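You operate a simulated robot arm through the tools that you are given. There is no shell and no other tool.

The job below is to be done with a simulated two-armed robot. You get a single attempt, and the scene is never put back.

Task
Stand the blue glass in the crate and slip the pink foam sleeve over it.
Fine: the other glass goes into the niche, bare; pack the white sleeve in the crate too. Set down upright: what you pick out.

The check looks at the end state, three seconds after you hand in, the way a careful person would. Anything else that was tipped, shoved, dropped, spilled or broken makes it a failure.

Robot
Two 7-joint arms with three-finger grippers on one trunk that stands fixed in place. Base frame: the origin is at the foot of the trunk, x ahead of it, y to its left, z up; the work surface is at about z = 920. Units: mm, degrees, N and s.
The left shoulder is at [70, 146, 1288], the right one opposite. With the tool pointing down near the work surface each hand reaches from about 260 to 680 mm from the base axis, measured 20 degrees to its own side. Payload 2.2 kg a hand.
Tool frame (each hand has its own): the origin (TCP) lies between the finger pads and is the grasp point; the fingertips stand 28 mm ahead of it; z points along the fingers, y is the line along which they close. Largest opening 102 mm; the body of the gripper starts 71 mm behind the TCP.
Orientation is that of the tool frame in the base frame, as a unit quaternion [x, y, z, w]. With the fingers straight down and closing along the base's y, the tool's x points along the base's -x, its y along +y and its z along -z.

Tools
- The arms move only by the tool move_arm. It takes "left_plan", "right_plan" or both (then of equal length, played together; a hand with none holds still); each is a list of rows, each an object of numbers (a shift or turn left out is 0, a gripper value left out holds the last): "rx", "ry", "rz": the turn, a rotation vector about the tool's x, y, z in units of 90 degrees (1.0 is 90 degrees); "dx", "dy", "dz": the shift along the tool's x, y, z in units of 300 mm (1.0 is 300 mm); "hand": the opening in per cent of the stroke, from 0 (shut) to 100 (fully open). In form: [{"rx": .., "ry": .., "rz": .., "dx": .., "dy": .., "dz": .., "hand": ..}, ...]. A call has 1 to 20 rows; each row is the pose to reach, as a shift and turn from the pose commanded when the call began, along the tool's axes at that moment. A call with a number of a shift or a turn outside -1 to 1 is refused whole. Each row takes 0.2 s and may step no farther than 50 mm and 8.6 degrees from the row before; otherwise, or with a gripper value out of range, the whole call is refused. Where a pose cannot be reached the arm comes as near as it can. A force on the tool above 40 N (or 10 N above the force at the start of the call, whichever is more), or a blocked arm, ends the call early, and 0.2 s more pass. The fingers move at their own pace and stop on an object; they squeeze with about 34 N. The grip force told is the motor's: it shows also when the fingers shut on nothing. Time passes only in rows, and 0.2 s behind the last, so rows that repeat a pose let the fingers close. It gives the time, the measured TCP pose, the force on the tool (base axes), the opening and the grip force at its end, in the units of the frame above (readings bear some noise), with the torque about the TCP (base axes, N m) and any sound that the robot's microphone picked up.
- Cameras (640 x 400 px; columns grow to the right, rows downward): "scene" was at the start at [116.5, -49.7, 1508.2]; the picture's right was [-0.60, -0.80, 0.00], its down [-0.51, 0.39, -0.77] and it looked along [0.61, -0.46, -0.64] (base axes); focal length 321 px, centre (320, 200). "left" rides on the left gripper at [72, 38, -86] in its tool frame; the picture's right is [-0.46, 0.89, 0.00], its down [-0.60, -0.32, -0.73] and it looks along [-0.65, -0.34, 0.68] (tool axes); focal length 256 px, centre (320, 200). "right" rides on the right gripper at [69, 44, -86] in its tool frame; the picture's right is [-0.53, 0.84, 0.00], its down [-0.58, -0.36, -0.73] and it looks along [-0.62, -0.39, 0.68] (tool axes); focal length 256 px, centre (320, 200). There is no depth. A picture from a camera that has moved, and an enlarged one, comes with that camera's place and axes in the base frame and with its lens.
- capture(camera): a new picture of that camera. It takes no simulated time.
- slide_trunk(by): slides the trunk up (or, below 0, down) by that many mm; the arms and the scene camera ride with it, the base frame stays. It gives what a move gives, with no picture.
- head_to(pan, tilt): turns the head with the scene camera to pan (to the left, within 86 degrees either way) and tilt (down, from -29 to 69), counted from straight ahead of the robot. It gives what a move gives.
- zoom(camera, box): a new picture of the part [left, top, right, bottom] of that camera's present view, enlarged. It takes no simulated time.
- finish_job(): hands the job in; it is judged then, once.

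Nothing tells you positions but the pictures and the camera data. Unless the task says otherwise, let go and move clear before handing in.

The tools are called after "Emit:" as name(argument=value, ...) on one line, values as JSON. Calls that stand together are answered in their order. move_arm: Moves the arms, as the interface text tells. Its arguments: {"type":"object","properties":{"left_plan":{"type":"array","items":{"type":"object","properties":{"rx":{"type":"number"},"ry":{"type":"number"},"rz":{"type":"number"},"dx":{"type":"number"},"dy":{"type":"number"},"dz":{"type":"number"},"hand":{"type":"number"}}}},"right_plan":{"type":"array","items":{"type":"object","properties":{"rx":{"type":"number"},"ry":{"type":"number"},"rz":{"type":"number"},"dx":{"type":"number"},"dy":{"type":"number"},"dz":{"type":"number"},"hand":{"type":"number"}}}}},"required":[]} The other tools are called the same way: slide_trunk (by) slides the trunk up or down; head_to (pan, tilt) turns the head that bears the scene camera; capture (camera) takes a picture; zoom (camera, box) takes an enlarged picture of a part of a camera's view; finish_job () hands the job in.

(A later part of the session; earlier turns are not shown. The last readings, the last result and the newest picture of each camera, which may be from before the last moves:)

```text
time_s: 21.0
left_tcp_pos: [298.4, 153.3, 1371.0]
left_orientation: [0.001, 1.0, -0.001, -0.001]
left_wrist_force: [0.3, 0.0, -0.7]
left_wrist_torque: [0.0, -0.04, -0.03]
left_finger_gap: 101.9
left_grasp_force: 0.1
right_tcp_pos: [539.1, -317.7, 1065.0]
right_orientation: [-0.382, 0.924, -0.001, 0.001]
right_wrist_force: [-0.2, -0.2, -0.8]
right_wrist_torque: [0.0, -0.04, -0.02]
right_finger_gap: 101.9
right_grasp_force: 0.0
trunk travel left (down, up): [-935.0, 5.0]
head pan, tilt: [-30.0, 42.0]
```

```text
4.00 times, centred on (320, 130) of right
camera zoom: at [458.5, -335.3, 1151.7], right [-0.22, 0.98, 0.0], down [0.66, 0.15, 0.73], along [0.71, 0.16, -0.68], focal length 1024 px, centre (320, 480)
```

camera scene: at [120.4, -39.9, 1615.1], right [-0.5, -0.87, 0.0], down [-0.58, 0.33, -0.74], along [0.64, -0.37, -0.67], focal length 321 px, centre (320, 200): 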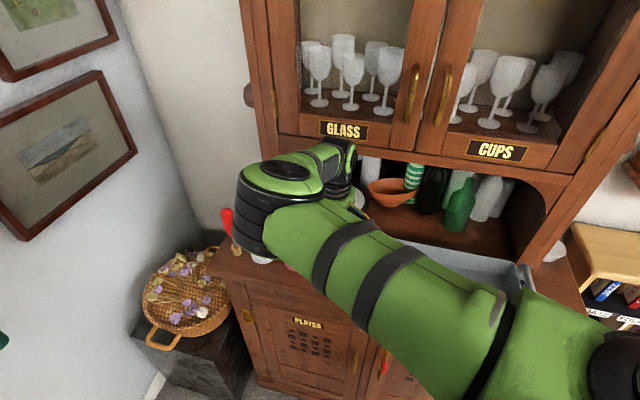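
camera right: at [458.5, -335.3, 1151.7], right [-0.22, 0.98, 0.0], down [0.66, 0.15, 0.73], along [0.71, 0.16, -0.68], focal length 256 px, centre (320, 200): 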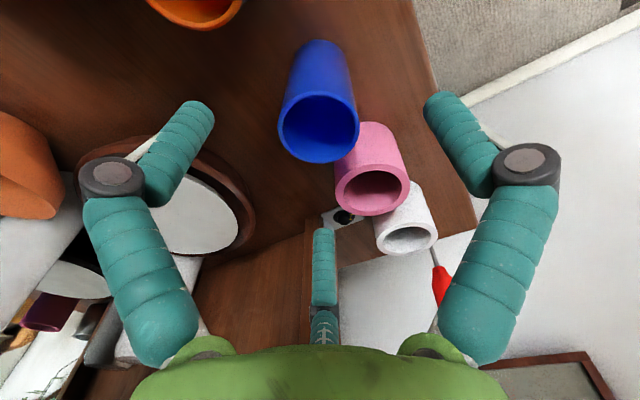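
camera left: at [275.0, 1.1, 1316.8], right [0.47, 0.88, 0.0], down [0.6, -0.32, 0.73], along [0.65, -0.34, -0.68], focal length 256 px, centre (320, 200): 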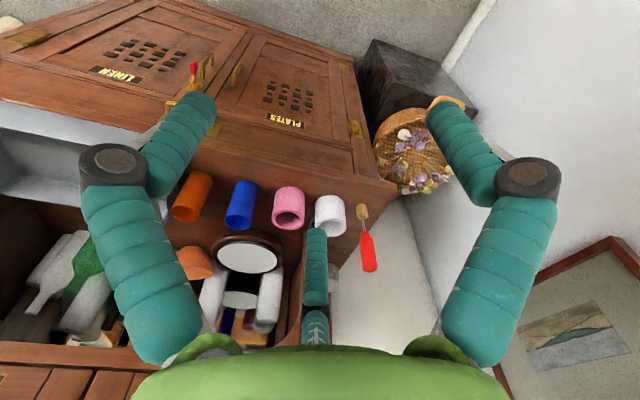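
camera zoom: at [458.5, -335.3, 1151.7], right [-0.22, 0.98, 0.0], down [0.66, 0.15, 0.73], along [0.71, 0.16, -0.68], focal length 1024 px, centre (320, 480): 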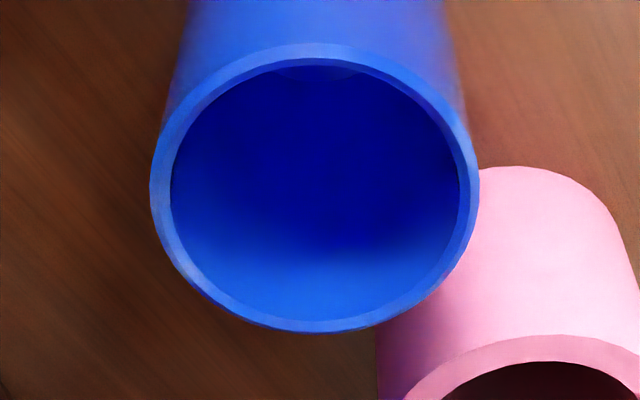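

The glass is within 2 mm of the grasp axis. I'll correct that, descend to z≈982 around the glass and close.

Emit:
move_arm(right_plan=[{"dx": -0.0063, "dy": -0.0057, "dz": 0.08, "hand": 100}, {"dx": -0.0063, "dy": -0.0057, "dz": 0.16, "hand": 100}, {"dx": -0.0063, "dy": -0.0057, "dz": 0.24, "hand": 100}, {"dx": -0.0063, "dy": -0.0057, "dz": 0.277, "hand": 100}, {"dx": -0.0063, "dy": -0.0057, "dz": 0.277, "hand": 100}])

Emit:
capture(camera="right")

```text
time_s: 22.2
left_tcp_pos: [299.4, 153.1, 1370.6]
left_orientation: [0.001, 1.0, 0.0, -0.001]
left_wrist_force: [0.3, -0.4, -0.5]
left_wrist_torque: [0.0, 0.02, 0.0]
left_finger_gap: 102.0
left_grasp_force: 0.1
right_tcp_pos: [543.6, -319.7, 982.4]
right_orientation: [-0.382, 0.924, -0.001, 0.0]
right_wrist_force: [0.0, -1.0, 0.4]
right_wrist_torque: [-0.03, 0.0, 0.02]
right_finger_gap: 102.1
right_grasp_force: 0.2
trunk travel left (down, up): [-935.0, 5.0]
head pan, tilt: [-30.0, 42.0]
```

```text
taken
camera right: at [463.2, -337.0, 1068.6], right [-0.22, 0.98, 0.0], down [0.67, 0.15, 0.73], along [0.71, 0.16, -0.68], focal length 256 px, centre (320, 200)
```

right: 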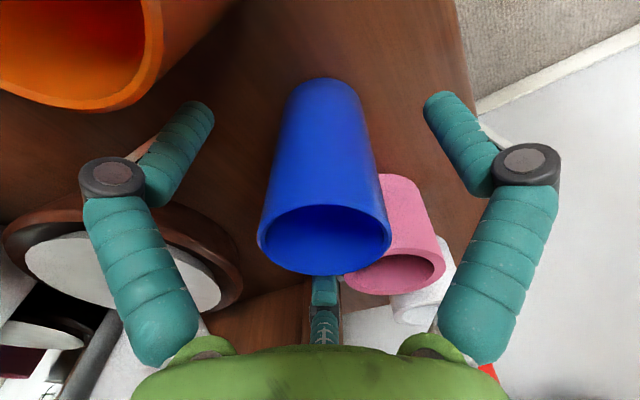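

The fingers are down on both sides of the glass. I'll measure the offset once more before closing.

Emit:
zoom(camera="right", box=[224, 170, 416, 290])

```text
3.33 times, centred on (320, 230) of right
camera zoom: at [463.2, -337.0, 1068.6], right [-0.22, 0.98, 0.0], down [0.67, 0.15, 0.73], along [0.71, 0.16, -0.68], focal length 853 px, centre (320, 100)
```

zoom: 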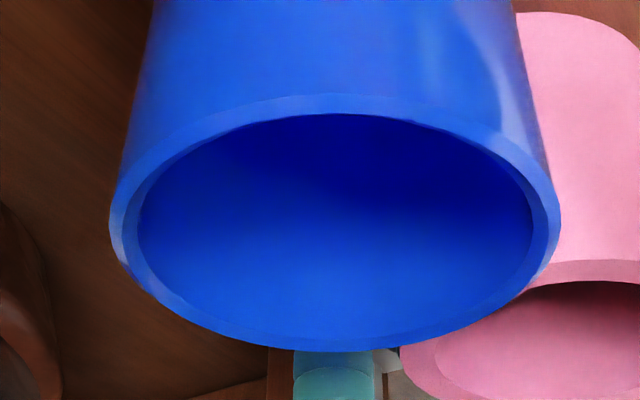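

The glass is offset about 3 mm along the closing direction because the arm tracks with a small error. I'll correct this and then close the fingers.

Emit:
move_arm(right_plan=[{"dx": 0.0024, "dy": 0.0097, "hand": 100}, {"dx": 0.0024, "dy": 0.0097, "hand": 60}, {"dx": 0.0024, "dy": 0.0097, "hand": 0}, {"dx": 0.0024, "dy": 0.0097, "hand": 0}, {"dx": 0.0024, "dy": 0.0097, "hand": 0}])

Emit:
zoom(camera="right", box=[224, 170, 416, 290])

Emit:
capture(camera="right")

```text
time_s: 23.4
left_tcp_pos: [299.6, 153.9, 1370.7]
left_orientation: [0.001, 1.0, 0.0, -0.001]
left_wrist_force: [0.1, -0.3, 0.5]
left_wrist_torque: [0.0, 0.05, 0.0]
left_finger_gap: 102.1
left_grasp_force: 0.0
right_tcp_pos: [542.1, -316.9, 983.3]
right_orientation: [-0.383, 0.924, -0.002, 0.0]
right_wrist_force: [2.4, -0.7, 3.1]
right_wrist_torque: [0.05, -0.16, -0.04]
right_finger_gap: 42.3
right_grasp_force: 33.9
trunk travel left (down, up): [-935.0, 5.0]
head pan, tilt: [-30.0, 42.0]
```

```text
3.33 times, centred on (320, 230) of right
camera zoom: at [461.4, -334.9, 1069.5], right [-0.22, 0.98, 0.0], down [0.66, 0.15, 0.73], along [0.71, 0.16, -0.68], focal length 853 px, centre (320, 100)
```

zoom: 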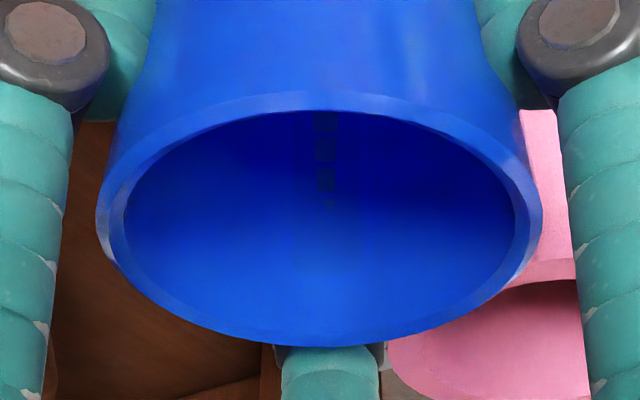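

```text
taken
camera right: at [461.4, -334.9, 1069.5], right [-0.22, 0.98, 0.0], down [0.66, 0.15, 0.73], along [0.71, 0.16, -0.68], focal length 256 px, centre (320, 200)
```

right: 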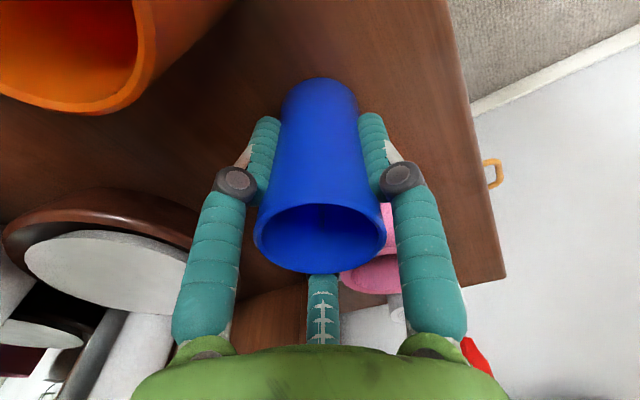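

The blue glass is gripped at 34 N. I'll lift it straight up to clear the orange glass and the crate rim.

Emit:
move_arm(right_plan=[{"dz": -0.02, "hand": 0}, {"dz": -0.08, "hand": 0}, {"dz": -0.18, "hand": 0}, {"dz": -0.3, "hand": 0}, {"dz": -0.43, "hand": 0}, {"dz": -0.43, "hand": 0}])

Emit:
capture(camera="right")

Emit:
capture(camera="scene")

```text
time_s: 24.8
left_tcp_pos: [300.2, 152.4, 1371.0]
left_orientation: [0.001, 1.0, 0.001, -0.001]
left_wrist_force: [-0.2, 0.2, 0.8]
left_wrist_torque: [-0.01, 0.0, 0.0]
left_finger_gap: 101.9
left_grasp_force: 0.0
right_tcp_pos: [539.7, -316.8, 1115.4]
right_orientation: [-0.382, 0.924, 0.0, -0.001]
right_wrist_force: [1.1, 1.1, -1.9]
right_wrist_torque: [-0.01, 0.02, 0.05]
right_finger_gap: 42.1
right_grasp_force: 33.8
trunk travel left (down, up): [-935.0, 5.0]
head pan, tilt: [-30.0, 42.0]
```

```text
taken
camera right: at [459.7, -335.1, 1200.9], right [-0.22, 0.98, 0.0], down [0.67, 0.15, 0.73], along [0.71, 0.16, -0.68], focal length 256 px, centre (320, 200)
```

right: 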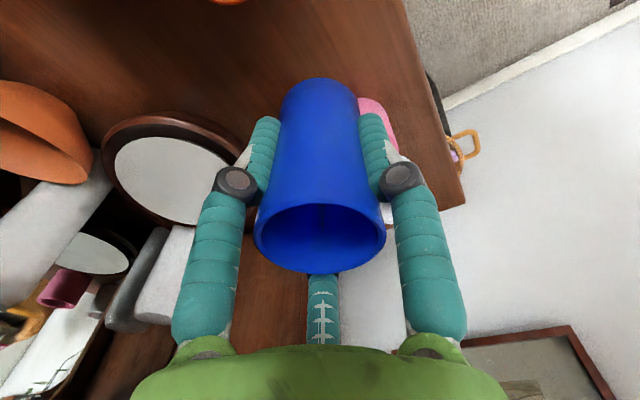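

```text
taken
camera scene: at [121.2, -40.6, 1615.0], right [-0.5, -0.87, 0.0], down [-0.58, 0.33, -0.74], along [0.64, -0.37, -0.67], focal length 321 px, centre (320, 200)
```

scene: 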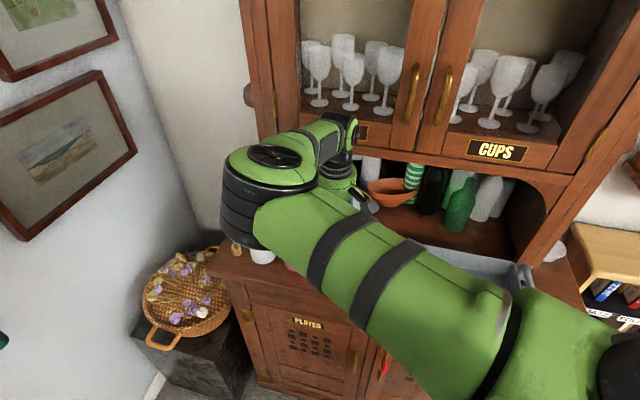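

The glass hangs securely, about 2 N. I'll carry it along the row over the orange glass (30 mm clearance) to above the left half of the crate.

Emit:
move_arm(right_plan=[{"dx": 0.1, "hand": 0}, {"dx": 0.22, "hand": 0}, {"dx": 0.35, "dy": 0.003, "hand": 0}, {"dx": 0.48, "dy": 0.005, "hand": 0}, {"dx": 0.61, "dy": 0.006, "hand": 0}, {"dx": 0.72, "dy": 0.006, "hand": 0}, {"dx": 0.775, "dy": 0.006, "hand": 0}, {"dx": 0.775, "dy": 0.006, "hand": 0}])

Emit:
capture(camera="right")

Emit:
capture(camera="scene")

```text
time_s: 26.6
left_tcp_pos: [299.4, 152.8, 1371.4]
left_orientation: [0.001, 1.0, 0.0, 0.0]
left_wrist_force: [0.3, 0.8, -0.6]
left_wrist_torque: [0.0, 0.01, 0.01]
left_finger_gap: 101.7
left_grasp_force: 0.1
right_tcp_pos: [373.0, -480.7, 1112.7]
right_orientation: [-0.382, 0.924, -0.001, -0.001]
right_wrist_force: [0.7, 0.5, -1.4]
right_wrist_torque: [0.02, -0.02, 0.01]
right_finger_gap: 42.3
right_grasp_force: 34.1
trunk travel left (down, up): [-935.0, 5.0]
head pan, tilt: [-30.0, 42.0]
```

```text
taken
camera right: at [293.5, -498.4, 1199.0], right [-0.22, 0.98, 0.0], down [0.67, 0.15, 0.73], along [0.71, 0.16, -0.68], focal length 256 px, centre (320, 200)
```

right: 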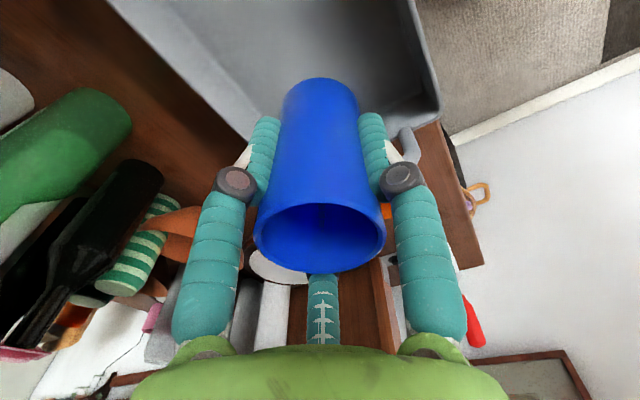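

```text
taken
camera scene: at [121.1, -39.9, 1615.1], right [-0.5, -0.87, 0.0], down [-0.58, 0.33, -0.74], along [0.64, -0.37, -0.67], focal length 321 px, centre (320, 200)
```

scene: 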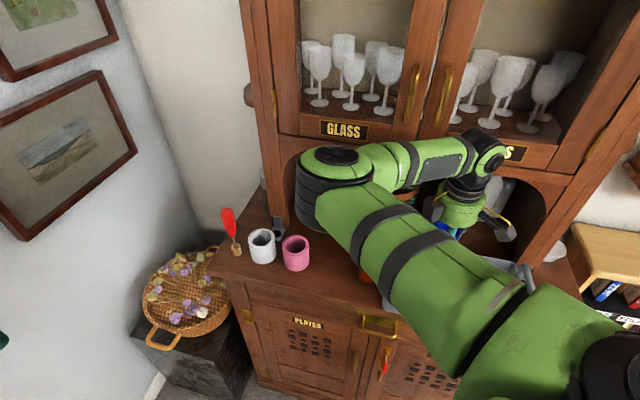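

The glass is centred over the left half of the crate. I'll lower it to just above where the floor should be and inspect.

Emit:
move_arm(right_plan=[{"dz": 0.1, "hand": 0}, {"dz": 0.2, "hand": 0}, {"dz": 0.27, "hand": 0}, {"dz": 0.3, "hand": 0}, {"dz": 0.3, "hand": 0}])

Emit:
capture(camera="right")

Emit:
head_to(pan=-55, tilt=42)

Emit:
capture(camera="scene")

```text
time_s: 27.8
left_tcp_pos: [298.8, 151.6, 1370.4]
left_orientation: [0.001, 1.0, 0.0, -0.001]
left_wrist_force: [-0.9, -1.4, 0.2]
left_wrist_torque: [0.01, 0.02, 0.0]
left_finger_gap: 102.2
left_grasp_force: 0.0
right_tcp_pos: [374.5, -478.8, 1020.4]
right_orientation: [-0.382, 0.924, -0.002, 0.0]
right_wrist_force: [-1.1, 0.7, -1.3]
right_wrist_torque: [0.02, 0.01, 0.02]
right_finger_gap: 42.4
right_grasp_force: 33.8
trunk travel left (down, up): [-935.0, 5.0]
head pan, tilt: [-30.0, 42.0]
```

```text
taken
camera right: at [294.0, -496.1, 1107.2], right [-0.22, 0.98, 0.0], down [0.67, 0.15, 0.73], along [0.71, 0.16, -0.68], focal length 256 px, centre (320, 200)
```

right: 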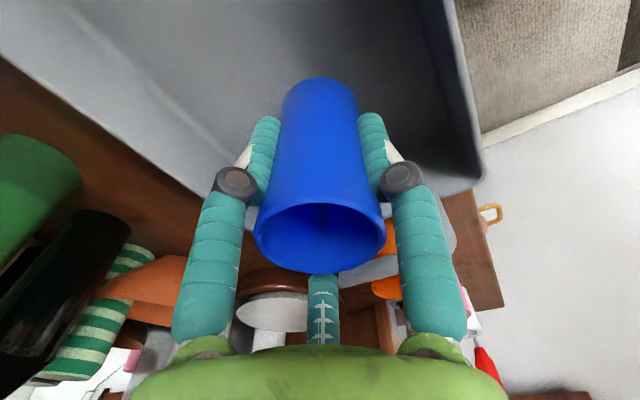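

```text
time_s: 28.7
left_tcp_pos: [299.5, 153.7, 1370.1]
left_orientation: [0.001, 1.0, 0.0, 0.0]
left_wrist_force: [0.6, 0.1, -0.1]
left_wrist_torque: [0.02, -0.01, -0.02]
left_finger_gap: 102.0
left_grasp_force: 0.1
right_tcp_pos: [375.2, -478.8, 1020.9]
right_orientation: [-0.382, 0.924, -0.001, -0.001]
right_wrist_force: [0.5, -0.8, -0.6]
right_wrist_torque: [-0.03, 0.01, -0.03]
right_finger_gap: 41.9
right_grasp_force: 33.8
trunk travel left (down, up): [-935.0, 5.0]
head pan, tilt: [-55.0, 42.0]
```

```text
taken
camera scene: at [96.7, -67.1, 1615.0], right [-0.82, -0.57, 0.0], down [-0.38, 0.55, -0.74], along [0.43, -0.61, -0.67], focal length 321 px, centre (320, 200)
```

scene: 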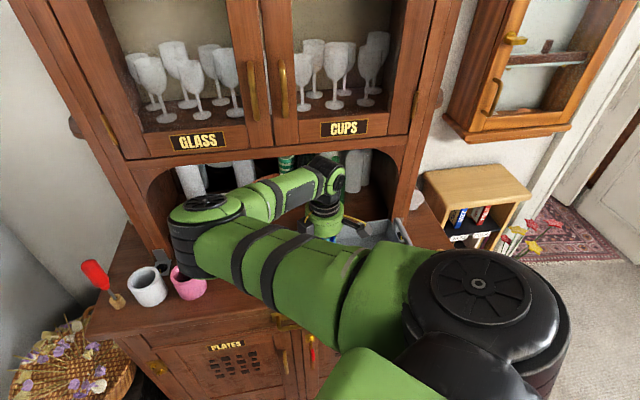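

The elbow stays well above the sleeves. The glass base is at about z=957, so I continue down in small steps, checking for contact with the crate floor.

Emit:
move_arm(right_plan=[{"dz": 0.013, "hand": 0}, {"dz": 0.027, "hand": 0}, {"dz": 0.04, "hand": 0}])

Emit:
zoom(camera="right", box=[200, 40, 440, 190])

```text
time_s: 29.5
left_tcp_pos: [299.0, 152.1, 1370.9]
left_orientation: [0.001, 1.0, 0.0, -0.001]
left_wrist_force: [-1.1, -0.7, 0.0]
left_wrist_torque: [-0.02, -0.04, 0.0]
left_finger_gap: 102.0
left_grasp_force: 0.1
right_tcp_pos: [374.9, -479.2, 1008.9]
right_orientation: [-0.382, 0.924, -0.001, 0.0]
right_wrist_force: [0.7, -0.2, -0.6]
right_wrist_torque: [0.01, 0.03, 0.01]
right_finger_gap: 42.4
right_grasp_force: 34.0
trunk travel left (down, up): [-935.0, 5.0]
head pan, tilt: [-55.0, 42.0]
```

```text
2.67 times, centred on (320, 115) of right
camera zoom: at [294.1, -498.0, 1095.1], right [-0.22, 0.98, 0.0], down [0.67, 0.15, 0.73], along [0.71, 0.16, -0.68], focal length 683 px, centre (320, 427)
```

zoom: 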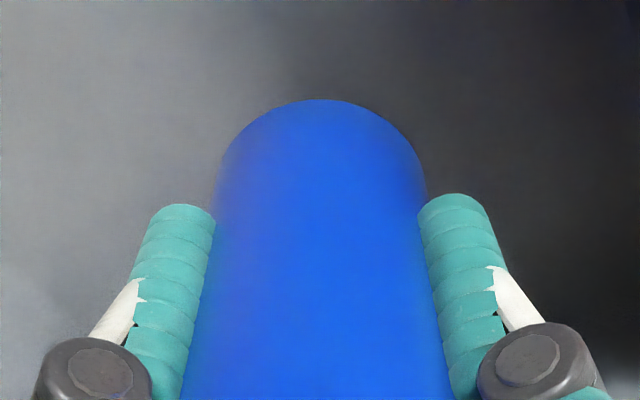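

No contact yet at base height ≈946; I continue down in small steps.

Emit:
move_arm(right_plan=[{"dz": 0.012, "hand": 0}, {"dz": 0.024, "hand": 0}, {"dz": 0.024, "hand": 0}])

Emit:
move_arm(right_plan=[{"dz": 0.01, "hand": 0}, {"dz": 0.017, "hand": 0}, {"dz": 0.017, "hand": 0}])

```text
time_s: 30.3
left_tcp_pos: [300.4, 152.1, 1369.9]
left_orientation: [0.001, 1.0, 0.0, -0.001]
left_wrist_force: [-0.7, 0.2, 0.5]
left_wrist_torque: [0.0, -0.01, 0.02]
left_finger_gap: 101.9
left_grasp_force: 0.1
right_tcp_pos: [375.5, -481.4, 1000.8]
right_orientation: [-0.381, 0.925, 0.0, 0.0]
right_wrist_force: [-0.4, 0.0, -1.1]
right_wrist_torque: [0.0, -0.02, 0.0]
right_finger_gap: 42.0
right_grasp_force: 33.8
trunk travel left (down, up): [-935.0, 5.0]
head pan, tilt: [-55.0, 42.0]
```

```text
time_s: 31.1
left_tcp_pos: [299.8, 152.9, 1371.0]
left_orientation: [0.0, 1.0, 0.0, -0.001]
left_wrist_force: [0.9, 0.6, 0.2]
left_wrist_torque: [0.01, -0.04, -0.01]
left_finger_gap: 102.0
left_grasp_force: 0.0
right_tcp_pos: [375.7, -479.3, 996.5]
right_orientation: [-0.382, 0.924, -0.001, -0.001]
right_wrist_force: [0.3, 0.2, -1.4]
right_wrist_torque: [0.03, -0.01, 0.02]
right_finger_gap: 42.0
right_grasp_force: 34.1
trunk travel left (down, up): [-935.0, 5.0]
head pan, tilt: [-55.0, 42.0]
```

Still free at base height ≈933. I continue with finer steps.

Emit:
move_arm(right_plan=[{"dz": 0.007, "hand": 0}, {"dz": 0.012, "hand": 0}, {"dz": 0.012, "hand": 0}])

Emit:
move_arm(right_plan=[{"dz": 0.005, "hand": 0}, {"dz": 0.009, "hand": 0}, {"dz": 0.009, "hand": 0}])

```text
time_s: 31.9
left_tcp_pos: [298.9, 153.6, 1370.3]
left_orientation: [0.0, 1.0, 0.0, -0.001]
left_wrist_force: [0.3, -0.4, 0.1]
left_wrist_torque: [0.02, 0.01, 0.0]
left_finger_gap: 102.0
left_grasp_force: 0.1
right_tcp_pos: [374.9, -478.9, 993.1]
right_orientation: [-0.381, 0.924, -0.001, -0.001]
right_wrist_force: [0.4, 0.3, -1.0]
right_wrist_torque: [-0.04, -0.01, 0.01]
right_finger_gap: 41.9
right_grasp_force: 34.5
trunk travel left (down, up): [-935.0, 5.0]
head pan, tilt: [-55.0, 42.0]
```

```text
time_s: 32.7
left_tcp_pos: [299.3, 151.9, 1371.3]
left_orientation: [0.001, 1.0, 0.001, -0.001]
left_wrist_force: [0.1, 0.7, 0.5]
left_wrist_torque: [0.0, 0.0, 0.01]
left_finger_gap: 101.9
left_grasp_force: 0.0
right_tcp_pos: [375.4, -481.3, 991.2]
right_orientation: [-0.383, 0.924, -0.001, -0.001]
right_wrist_force: [0.6, -0.7, -1.5]
right_wrist_torque: [0.01, 0.0, -0.01]
right_finger_gap: 42.2
right_grasp_force: 33.6
trunk travel left (down, up): [-935.0, 5.0]
head pan, tilt: [-55.0, 42.0]
```

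Base is around 928 and still free; next steps of 2 mm.

Emit:
move_arm(right_plan=[{"dz": 0.004, "hand": 0}, {"dz": 0.007, "hand": 0}, {"dz": 0.007, "hand": 0}])

Emit:
move_arm(right_plan=[{"dz": 0.004, "hand": 0}, {"dz": 0.007, "hand": 0}, {"dz": 0.007, "hand": 0}])

```text
time_s: 33.5
left_tcp_pos: [298.9, 154.0, 1372.0]
left_orientation: [0.001, 1.0, -0.001, 0.0]
left_wrist_force: [0.1, -0.2, 0.3]
left_wrist_torque: [0.02, 0.0, 0.0]
left_finger_gap: 102.0
left_grasp_force: 0.0
right_tcp_pos: [374.9, -479.8, 989.7]
right_orientation: [-0.382, 0.924, -0.003, 0.001]
right_wrist_force: [3.1, -0.8, 10.9]
right_wrist_torque: [0.23, -0.14, -0.06]
right_finger_gap: 42.3
right_grasp_force: 33.9
trunk travel left (down, up): [-935.0, 5.0]
head pan, tilt: [-55.0, 42.0]
```

```text
time_s: 34.3
left_tcp_pos: [298.4, 155.1, 1371.3]
left_orientation: [0.001, 1.0, -0.001, 0.0]
left_wrist_force: [0.2, 0.4, 0.3]
left_wrist_torque: [0.03, 0.03, -0.05]
left_finger_gap: 101.8
left_grasp_force: 0.0
right_tcp_pos: [373.7, -479.1, 990.0]
right_orientation: [-0.382, 0.924, -0.006, 0.0]
right_wrist_force: [7.0, -4.0, 25.1]
right_wrist_torque: [-0.23, -0.31, -0.03]
right_finger_gap: 42.3
right_grasp_force: 34.1
trunk travel left (down, up): [-935.0, 5.0]
head pan, tilt: [-55.0, 42.0]
```

Contact with the crate floor: base at z≈927. I'll back off slightly to relieve the 25 N, then open the fingers.

Emit:
move_arm(right_plan=[{"dz": -0.004, "hand": 0}, {"dz": -0.008, "hand": 0}, {"dz": -0.008, "hand": 0}])

```text
time_s: 35.1
left_tcp_pos: [297.8, 154.6, 1370.9]
left_orientation: [0.001, 1.0, 0.0, -0.001]
left_wrist_force: [0.4, -0.6, 0.0]
left_wrist_torque: [0.01, 0.0, -0.05]
left_finger_gap: 102.1
left_grasp_force: 0.0
right_tcp_pos: [374.2, -478.1, 989.0]
right_orientation: [-0.382, 0.924, -0.002, -0.001]
right_wrist_force: [4.4, -3.4, 15.5]
right_wrist_torque: [-0.46, -0.2, 0.09]
right_finger_gap: 42.1
right_grasp_force: 33.7
trunk travel left (down, up): [-935.0, 5.0]
head pan, tilt: [-55.0, 42.0]
```

15 N remains; I back off a little further.

Emit:
move_arm(right_plan=[{"dz": -0.003, "hand": 0}, {"dz": -0.006, "hand": 0}, {"dz": -0.006, "hand": 0}])

Emit:
zoom(camera="right", box=[224, 170, 416, 290])

```text
time_s: 35.9
left_tcp_pos: [298.7, 152.8, 1371.1]
left_orientation: [0.0, 1.0, 0.0, 0.0]
left_wrist_force: [-0.6, 0.2, 0.2]
left_wrist_torque: [0.02, 0.01, 0.04]
left_finger_gap: 101.8
left_grasp_force: 0.0
right_tcp_pos: [372.8, -478.2, 988.2]
right_orientation: [-0.382, 0.924, 0.0, -0.001]
right_wrist_force: [-1.2, 0.8, 3.7]
right_wrist_torque: [-0.09, 0.05, 0.0]
right_finger_gap: 42.2
right_grasp_force: 34.1
trunk travel left (down, up): [-935.0, 5.0]
head pan, tilt: [-55.0, 42.0]
```

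```text
3.33 times, centred on (320, 230) of right
camera zoom: at [293.2, -496.5, 1075.6], right [-0.22, 0.98, 0.0], down [0.67, 0.15, 0.73], along [0.71, 0.16, -0.68], focal length 853 px, centre (320, 100)
```

zoom: 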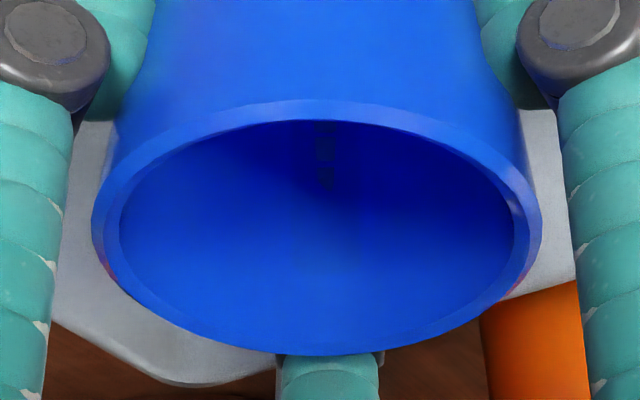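

Nearly unloaded (about 4 N). Now I open the fingers, then check that the glass stands.

Emit:
move_arm(right_plan=[{"hand": 55}, {"hand": 75}, {"hand": 85}, {"hand": 85}])

Emit:
zoom(camera="right", box=[224, 170, 416, 290])

Emit:
capture(camera="right")

```text
time_s: 36.9
left_tcp_pos: [298.4, 152.7, 1371.3]
left_orientation: [0.002, 1.0, 0.0, -0.001]
left_wrist_force: [-0.6, -0.4, 0.5]
left_wrist_torque: [0.0, 0.01, -0.01]
left_finger_gap: 102.0
left_grasp_force: 0.1
right_tcp_pos: [374.6, -480.3, 989.8]
right_orientation: [-0.381, 0.925, -0.001, -0.001]
right_wrist_force: [0.0, -0.6, -0.1]
right_wrist_torque: [0.01, 0.04, 0.0]
right_finger_gap: 86.4
right_grasp_force: 0.1
trunk travel left (down, up): [-935.0, 5.0]
head pan, tilt: [-55.0, 42.0]
```

```text
3.33 times, centred on (320, 230) of right
camera zoom: at [294.9, -497.6, 1075.9], right [-0.22, 0.98, 0.0], down [0.67, 0.15, 0.73], along [0.71, 0.16, -0.68], focal length 853 px, centre (320, 100)
```

zoom: 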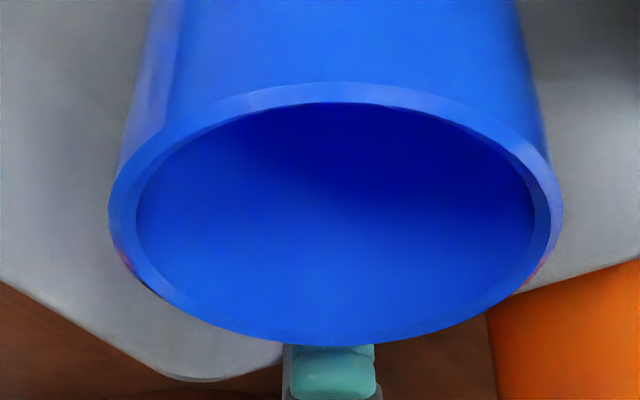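

```text
taken
camera right: at [294.9, -497.6, 1075.9], right [-0.22, 0.98, 0.0], down [0.67, 0.15, 0.73], along [0.71, 0.16, -0.68], focal length 256 px, centre (320, 200)
```

right: 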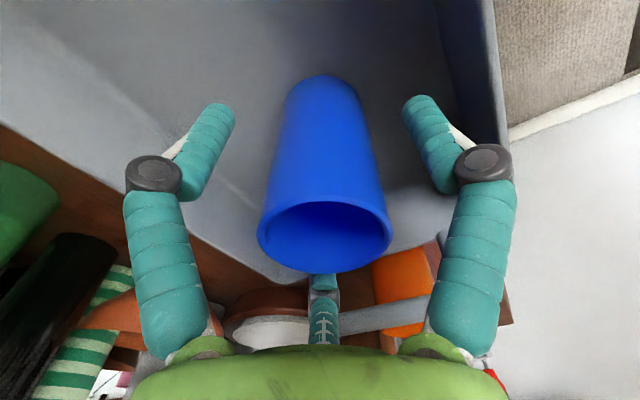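

The blue glass stands upright in the crate at about [373,-478], rim at z≈1024. I retreat straight up and verify from above.

Emit:
move_arm(right_plan=[{"dz": -0.05, "hand": 85}, {"dz": -0.15, "hand": 85}, {"dz": -0.28, "hand": 85}, {"dz": -0.42, "hand": 85}, {"dz": -0.42, "hand": 85}])

Emit:
capture(camera="right")

Emit:
zoom(camera="scene", box=[260, 160, 500, 310])

```text
time_s: 38.1
left_tcp_pos: [299.3, 152.6, 1370.7]
left_orientation: [0.0, 1.0, -0.001, 0.0]
left_wrist_force: [-0.9, 1.0, -0.4]
left_wrist_torque: [0.03, -0.01, -0.01]
left_finger_gap: 101.9
left_grasp_force: 0.1
right_tcp_pos: [373.2, -478.4, 1115.5]
right_orientation: [-0.382, 0.924, 0.0, -0.001]
right_wrist_force: [0.6, 0.6, -0.3]
right_wrist_torque: [0.03, -0.01, 0.04]
right_finger_gap: 86.8
right_grasp_force: 0.0
trunk travel left (down, up): [-935.0, 5.0]
head pan, tilt: [-55.0, 42.0]
```

```text
taken
camera right: at [292.1, -495.9, 1202.9], right [-0.22, 0.98, 0.0], down [0.67, 0.15, 0.73], along [0.71, 0.16, -0.68], focal length 256 px, centre (320, 200)
```

right: 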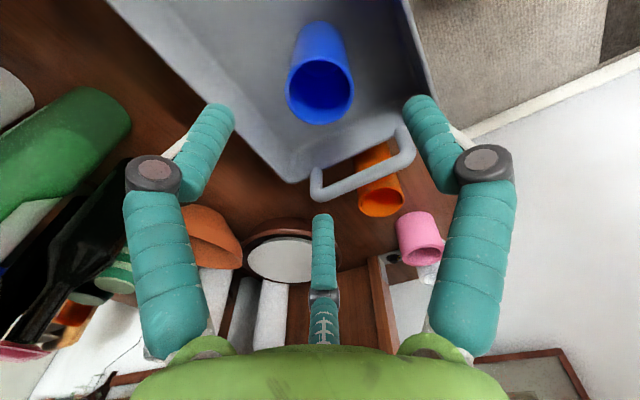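

```text
2.67 times, centred on (380, 235) of scene
camera zoom: at [96.6, -67.2, 1615.0], right [-0.82, -0.57, 0.0], down [-0.38, 0.55, -0.74], along [0.43, -0.61, -0.67], focal length 856 px, centre (160, 107)
```

zoom: 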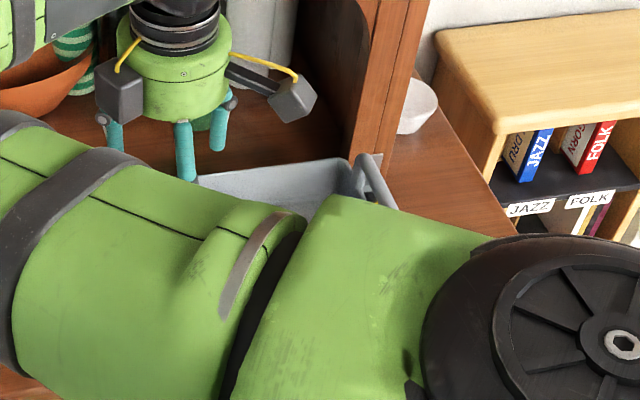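

The glass stands well inside the crate. Now to the pink sleeve: first I travel back along the row at height with the hand fully open.

Emit:
move_arm(right_plan=[{"dx": -0.12, "hand": 85}, {"dx": -0.26, "hand": 85}, {"dx": -0.4, "hand": 100}, {"dx": -0.54, "hand": 100}, {"dx": -0.68, "hand": 100}, {"dx": -0.8, "dy": -0.02, "hand": 100}, {"dx": -0.8, "dy": -0.02, "hand": 100}])

Emit:
capture(camera="right")

Emit:
capture(camera="scene")

```text
time_s: 39.7
left_tcp_pos: [299.9, 152.8, 1370.7]
left_orientation: [0.0, 1.0, 0.0, -0.001]
left_wrist_force: [0.2, 0.7, 0.4]
left_wrist_torque: [0.02, -0.03, 0.01]
left_finger_gap: 102.1
left_grasp_force: 0.0
right_tcp_pos: [547.3, -312.2, 1113.7]
right_orientation: [-0.382, 0.924, -0.001, 0.0]
right_wrist_force: [0.5, -0.1, -0.1]
right_wrist_torque: [-0.03, -0.03, -0.03]
right_finger_gap: 102.2
right_grasp_force: 0.0
trunk travel left (down, up): [-935.0, 5.0]
head pan, tilt: [-55.0, 42.0]
```

```text
taken
camera right: at [467.6, -330.5, 1200.5], right [-0.22, 0.98, 0.0], down [0.67, 0.15, 0.73], along [0.71, 0.16, -0.68], focal length 256 px, centre (320, 200)
```

right: 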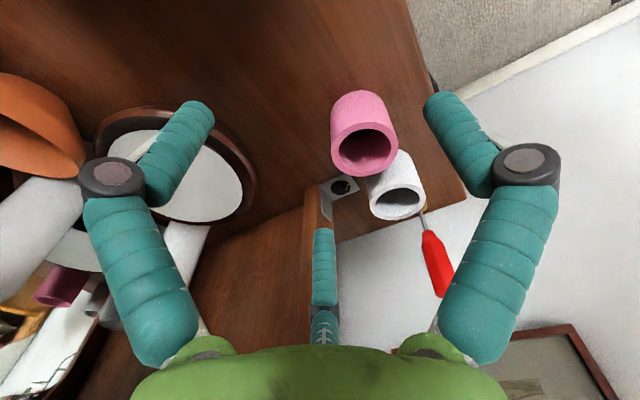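

```text
taken
camera scene: at [96.5, -67.4, 1615.0], right [-0.82, -0.57, 0.0], down [-0.38, 0.55, -0.74], along [0.43, -0.61, -0.67], focal length 321 px, centre (320, 200)
```

scene: 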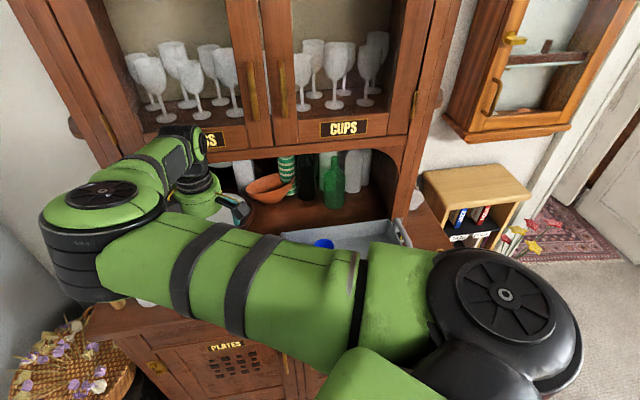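

I'm above the blue glass's old spot; now I move over the pink sleeve, staying above its rim, and measure.

Emit:
move_arm(right_plan=[{"dx": -0.1, "dz": 0.04, "hand": 100}, {"dx": -0.2, "dz": 0.09, "hand": 100}, {"dx": -0.284, "dy": -0.005, "dz": 0.16, "hand": 100}, {"dx": -0.284, "dy": -0.005, "dz": 0.229, "hand": 100}, {"dx": -0.284, "dy": -0.005, "dz": 0.229, "hand": 100}])

Emit:
capture(camera="right")

Emit:
zoom(camera="right", box=[224, 80, 416, 200])

```text
time_s: 40.9
left_tcp_pos: [300.5, 152.7, 1372.1]
left_orientation: [0.001, 1.0, -0.001, -0.002]
left_wrist_force: [-0.5, -0.1, -0.7]
left_wrist_torque: [-0.02, 0.02, -0.02]
left_finger_gap: 101.9
left_grasp_force: 0.0
right_tcp_pos: [608.8, -257.1, 1048.5]
right_orientation: [-0.382, 0.924, -0.002, 0.0]
right_wrist_force: [0.3, 0.1, -0.5]
right_wrist_torque: [0.03, 0.02, 0.0]
right_finger_gap: 102.0
right_grasp_force: 0.1
trunk travel left (down, up): [-935.0, 5.0]
head pan, tilt: [-55.0, 42.0]
```

```text
taken
camera right: at [529.4, -273.8, 1133.7], right [-0.22, 0.98, 0.0], down [0.67, 0.15, 0.73], along [0.71, 0.16, -0.68], focal length 256 px, centre (320, 200)
```

right: 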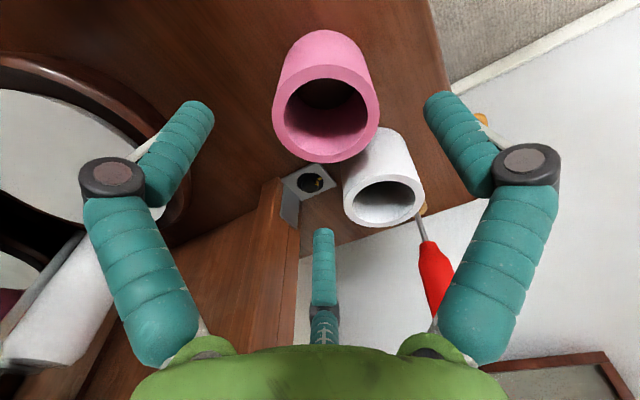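

```text
3.33 times, centred on (320, 140) of right
camera zoom: at [529.4, -273.8, 1133.7], right [-0.22, 0.98, 0.0], down [0.67, 0.15, 0.73], along [0.71, 0.16, -0.68], focal length 853 px, centre (320, 400)
```

zoom: 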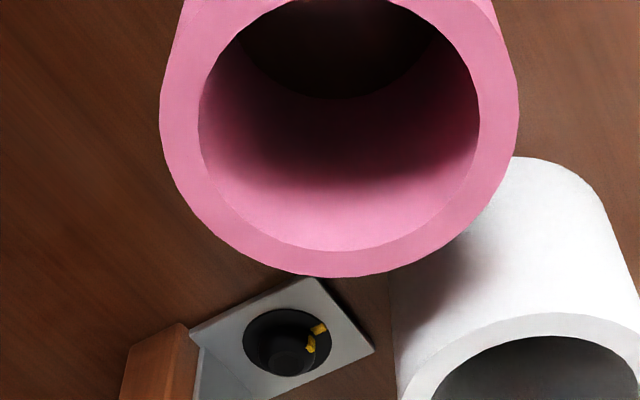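

The pink sleeve is about 6 mm off along the row direction. I correct that and descend around the sleeve to z≈976.

Emit:
move_arm(right_plan=[{"dx": -0.0197, "dy": 0.0033, "dz": 0.05, "hand": 100}, {"dx": -0.0197, "dy": 0.0033, "dz": 0.13, "hand": 100}, {"dx": -0.0197, "dy": 0.0033, "dz": 0.2, "hand": 100}, {"dx": -0.0197, "dy": 0.0033, "dz": 0.24, "hand": 100}, {"dx": -0.0197, "dy": 0.0033, "dz": 0.24, "hand": 100}])

Emit:
capture(camera="right")

Emit:
zoom(camera="right", box=[208, 140, 432, 280])

```text
time_s: 42.1
left_tcp_pos: [300.2, 152.6, 1371.1]
left_orientation: [0.0, 1.0, 0.0, -0.002]
left_wrist_force: [-0.3, 0.0, -0.6]
left_wrist_torque: [-0.02, -0.01, 0.02]
left_finger_gap: 102.1
left_grasp_force: 0.1
right_tcp_pos: [612.4, -251.8, 974.5]
right_orientation: [-0.381, 0.924, -0.001, 0.0]
right_wrist_force: [-0.4, -0.7, -0.9]
right_wrist_torque: [-0.02, -0.02, 0.0]
right_finger_gap: 102.1
right_grasp_force: 0.1
trunk travel left (down, up): [-935.0, 5.0]
head pan, tilt: [-55.0, 42.0]
```

```text
taken
camera right: at [532.7, -268.8, 1061.7], right [-0.22, 0.98, 0.0], down [0.67, 0.15, 0.73], along [0.71, 0.16, -0.68], focal length 256 px, centre (320, 200)
```

right: 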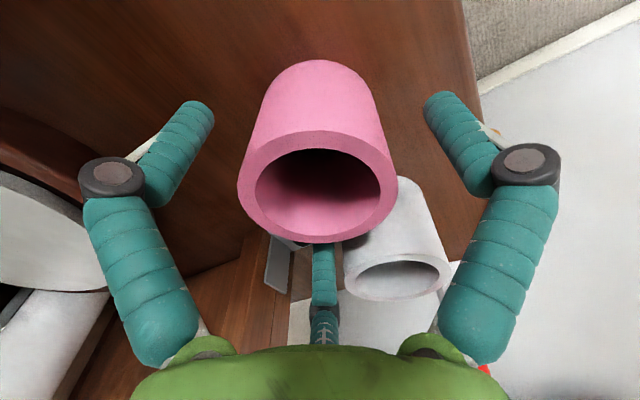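

```text
2.86 times, centred on (320, 210) of right
camera zoom: at [532.7, -268.8, 1061.7], right [-0.22, 0.98, 0.0], down [0.67, 0.15, 0.73], along [0.71, 0.16, -0.68], focal length 731 px, centre (320, 171)
```

zoom: 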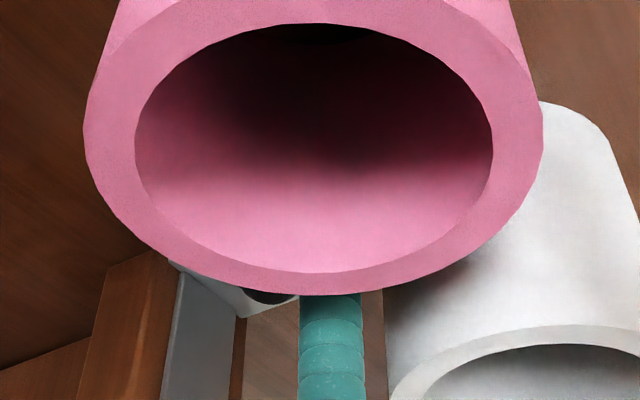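

The sleeve is centred within half a millimetre and its bore (≈54) leaves about 3.5 mm over the glass. I close the fingers.

Emit:
move_arm(right_plan=[{"dx": 0.0016, "dy": -0.001, "hand": 80}, {"dx": 0.0016, "dy": -0.001, "hand": 60}, {"dx": 0.0016, "dy": -0.001, "hand": 40}, {"dx": 0.0016, "dy": -0.001, "hand": 40}])

Emit:
zoom(camera="right", box=[208, 140, 432, 280])

```text
time_s: 43.1
left_tcp_pos: [299.6, 153.7, 1372.7]
left_orientation: [0.001, 1.0, -0.001, -0.001]
left_wrist_force: [0.1, -0.5, 0.2]
left_wrist_torque: [0.02, 0.02, 0.02]
left_finger_gap: 101.7
left_grasp_force: 0.2
right_tcp_pos: [613.6, -252.8, 976.0]
right_orientation: [-0.382, 0.924, -0.002, 0.0]
right_wrist_force: [0.0, 0.4, 3.1]
right_wrist_torque: [0.01, 0.05, -0.01]
right_finger_gap: 64.2
right_grasp_force: 34.3
trunk travel left (down, up): [-935.0, 5.0]
head pan, tilt: [-55.0, 42.0]
```

```text
2.86 times, centred on (320, 210) of right
camera zoom: at [532.8, -269.9, 1062.8], right [-0.22, 0.98, 0.0], down [0.66, 0.15, 0.73], along [0.71, 0.16, -0.68], focal length 731 px, centre (320, 171)
```

zoom: 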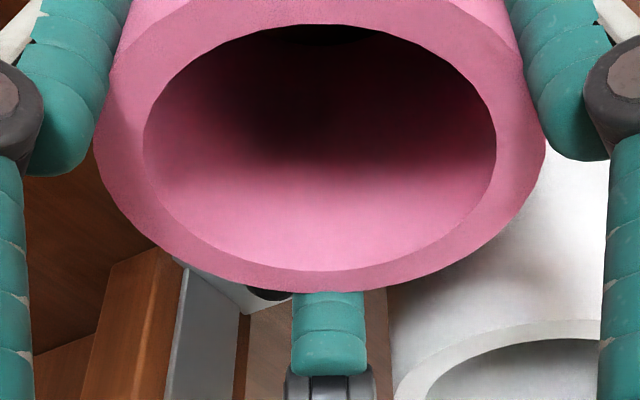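

Pink sleeve is gripped. I lift it straight up to travel height.

Emit:
move_arm(right_plan=[{"dz": -0.02, "hand": 40}, {"dz": -0.08, "hand": 40}, {"dz": -0.18, "hand": 40}, {"dz": -0.3, "hand": 40}, {"dz": -0.45, "hand": 40}, {"dz": -0.45, "hand": 40}])

Emit:
capture(camera="right")

```text
time_s: 44.5
left_tcp_pos: [299.1, 152.6, 1370.2]
left_orientation: [0.0, 1.0, -0.001, -0.001]
left_wrist_force: [-0.2, 0.1, -0.3]
left_wrist_torque: [-0.02, -0.02, 0.0]
left_finger_gap: 101.9
left_grasp_force: 0.1
right_tcp_pos: [614.2, -250.4, 1108.1]
right_orientation: [-0.381, 0.924, -0.001, -0.001]
right_wrist_force: [0.6, -0.7, 0.0]
right_wrist_torque: [0.04, 0.01, -0.01]
right_finger_gap: 64.4
right_grasp_force: 33.9
trunk travel left (down, up): [-935.0, 5.0]
head pan, tilt: [-55.0, 42.0]
```

```text
taken
camera right: at [533.9, -268.6, 1194.8], right [-0.22, 0.98, 0.0], down [0.67, 0.15, 0.73], along [0.71, 0.16, -0.68], focal length 256 px, centre (320, 200)
```

right: 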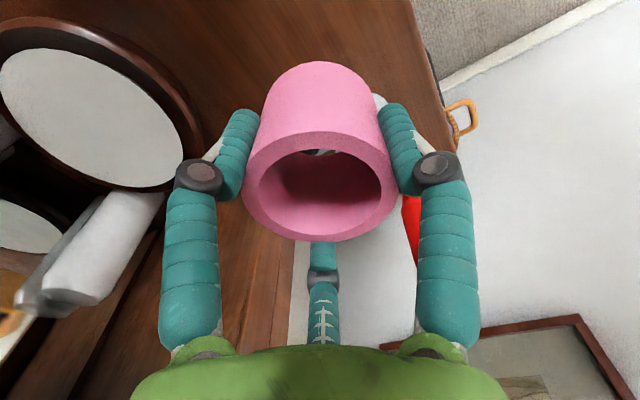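

The sleeve is held upright. I carry it along the row back toward the crate in two moves.

Emit:
move_arm(right_plan=[{"dx": 0.1, "hand": 40}, {"dx": 0.22, "dy": 0.005, "hand": 40}, {"dx": 0.35, "dy": 0.01, "hand": 40}, {"dx": 0.49, "dy": 0.015, "hand": 40}, {"dx": 0.63, "dy": 0.02, "hand": 40}, {"dx": 0.75, "dy": 0.025, "hand": 40}, {"dx": 0.85, "dy": 0.03, "hand": 40}, {"dx": 0.85, "dy": 0.03, "hand": 40}])

Emit:
capture(camera="right")

Emit:
capture(camera="scene")

```text
time_s: 46.3
left_tcp_pos: [299.5, 153.6, 1372.4]
left_orientation: [0.001, 1.0, -0.001, -0.001]
left_wrist_force: [0.0, 0.3, -0.3]
left_wrist_torque: [-0.01, -0.02, -0.01]
left_finger_gap: 101.9
left_grasp_force: 0.2
right_tcp_pos: [424.7, -428.2, 1111.9]
right_orientation: [-0.381, 0.924, -0.001, 0.0]
right_wrist_force: [0.4, -0.7, -0.2]
right_wrist_torque: [0.0, -0.02, -0.01]
right_finger_gap: 64.5
right_grasp_force: 34.1
trunk travel left (down, up): [-935.0, 5.0]
head pan, tilt: [-55.0, 42.0]
```

```text
taken
camera right: at [344.4, -445.5, 1198.0], right [-0.22, 0.98, 0.0], down [0.66, 0.15, 0.73], along [0.71, 0.16, -0.68], focal length 256 px, centre (320, 200)
```

right: 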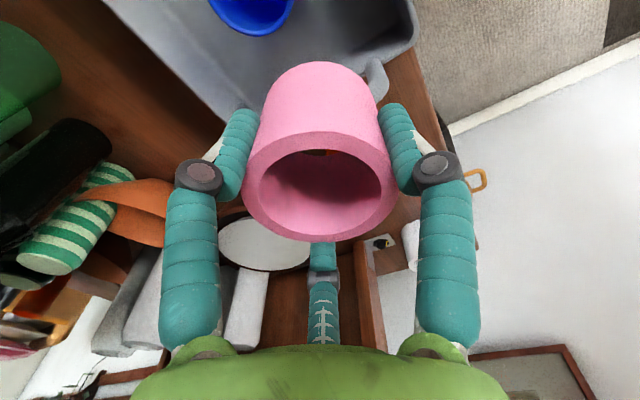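

```text
taken
camera scene: at [96.4, -66.5, 1615.1], right [-0.82, -0.57, 0.0], down [-0.38, 0.55, -0.74], along [0.43, -0.61, -0.67], focal length 321 px, centre (320, 200)
```

scene: 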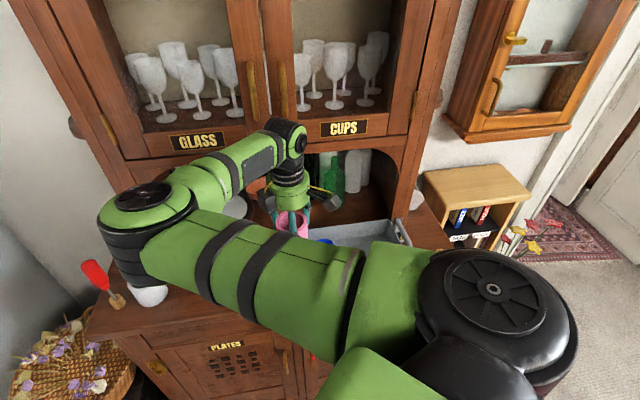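

The sleeve is near the crate. Next I bring it over the blue glass, still above its rim.

Emit:
move_arm(right_plan=[{"dx": 0.08, "dy": 0.002, "hand": 40}, {"dx": 0.16, "dy": 0.004, "hand": 40}, {"dx": 0.2425, "dy": 0.004, "hand": 40}, {"dx": 0.2425, "dy": 0.004, "dz": 0.02, "hand": 40}, {"dx": 0.2425, "dy": 0.004, "dz": 0.02, "hand": 40}])

Emit:
capture(camera="right")

Emit:
zoom(camera="right", box=[240, 20, 400, 120])

Emit:
zoom(camera="scene", box=[260, 160, 420, 260])

```text
time_s: 47.5
left_tcp_pos: [299.1, 153.0, 1371.9]
left_orientation: [0.001, 1.0, 0.0, -0.001]
left_wrist_force: [-0.4, 0.3, 0.9]
left_wrist_torque: [0.02, 0.01, 0.01]
left_finger_gap: 102.0
left_grasp_force: 0.1
right_tcp_pos: [373.7, -475.7, 1103.9]
right_orientation: [-0.382, 0.924, 0.0, -0.001]
right_wrist_force: [-0.3, -0.3, -0.8]
right_wrist_torque: [0.02, 0.0, 0.0]
right_finger_gap: 64.4
right_grasp_force: 34.0
trunk travel left (down, up): [-935.0, 5.0]
head pan, tilt: [-55.0, 42.0]
```

```text
taken
camera right: at [293.2, -494.0, 1191.6], right [-0.22, 0.98, 0.0], down [0.67, 0.15, 0.73], along [0.71, 0.16, -0.68], focal length 256 px, centre (320, 200)
```

right: 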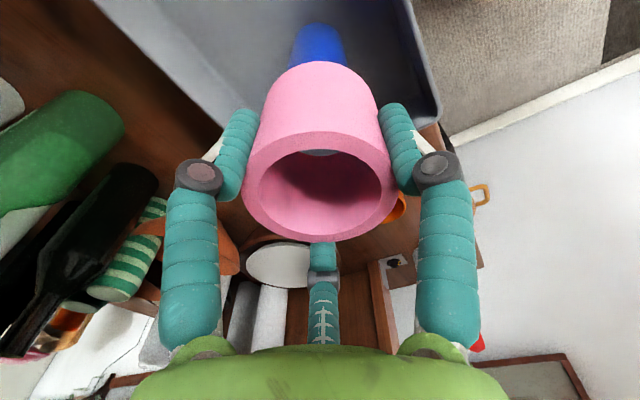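

```text
4.00 times, centred on (320, 70) of right
camera zoom: at [293.2, -494.0, 1191.6], right [-0.22, 0.98, 0.0], down [0.67, 0.15, 0.73], along [0.71, 0.16, -0.68], focal length 1024 px, centre (320, 720)
```

zoom: 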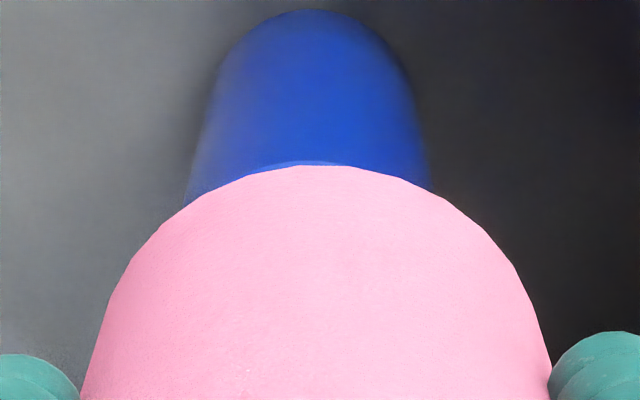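

```text
4.00 times, centred on (340, 210) of scene
camera zoom: at [96.6, -66.7, 1615.1], right [-0.82, -0.57, 0.0], down [-0.38, 0.55, -0.74], along [0.43, -0.61, -0.67], focal length 1285 px, centre (240, 160)
```

zoom: 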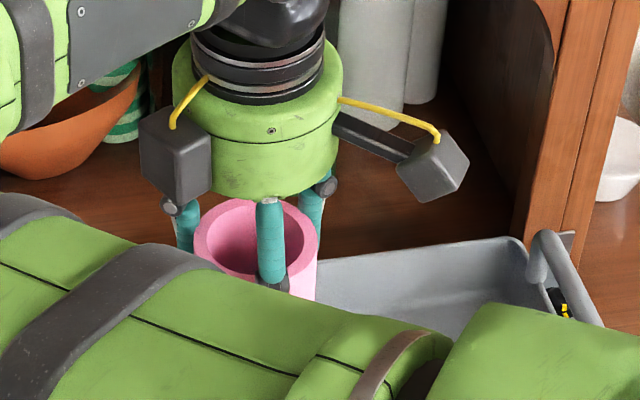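

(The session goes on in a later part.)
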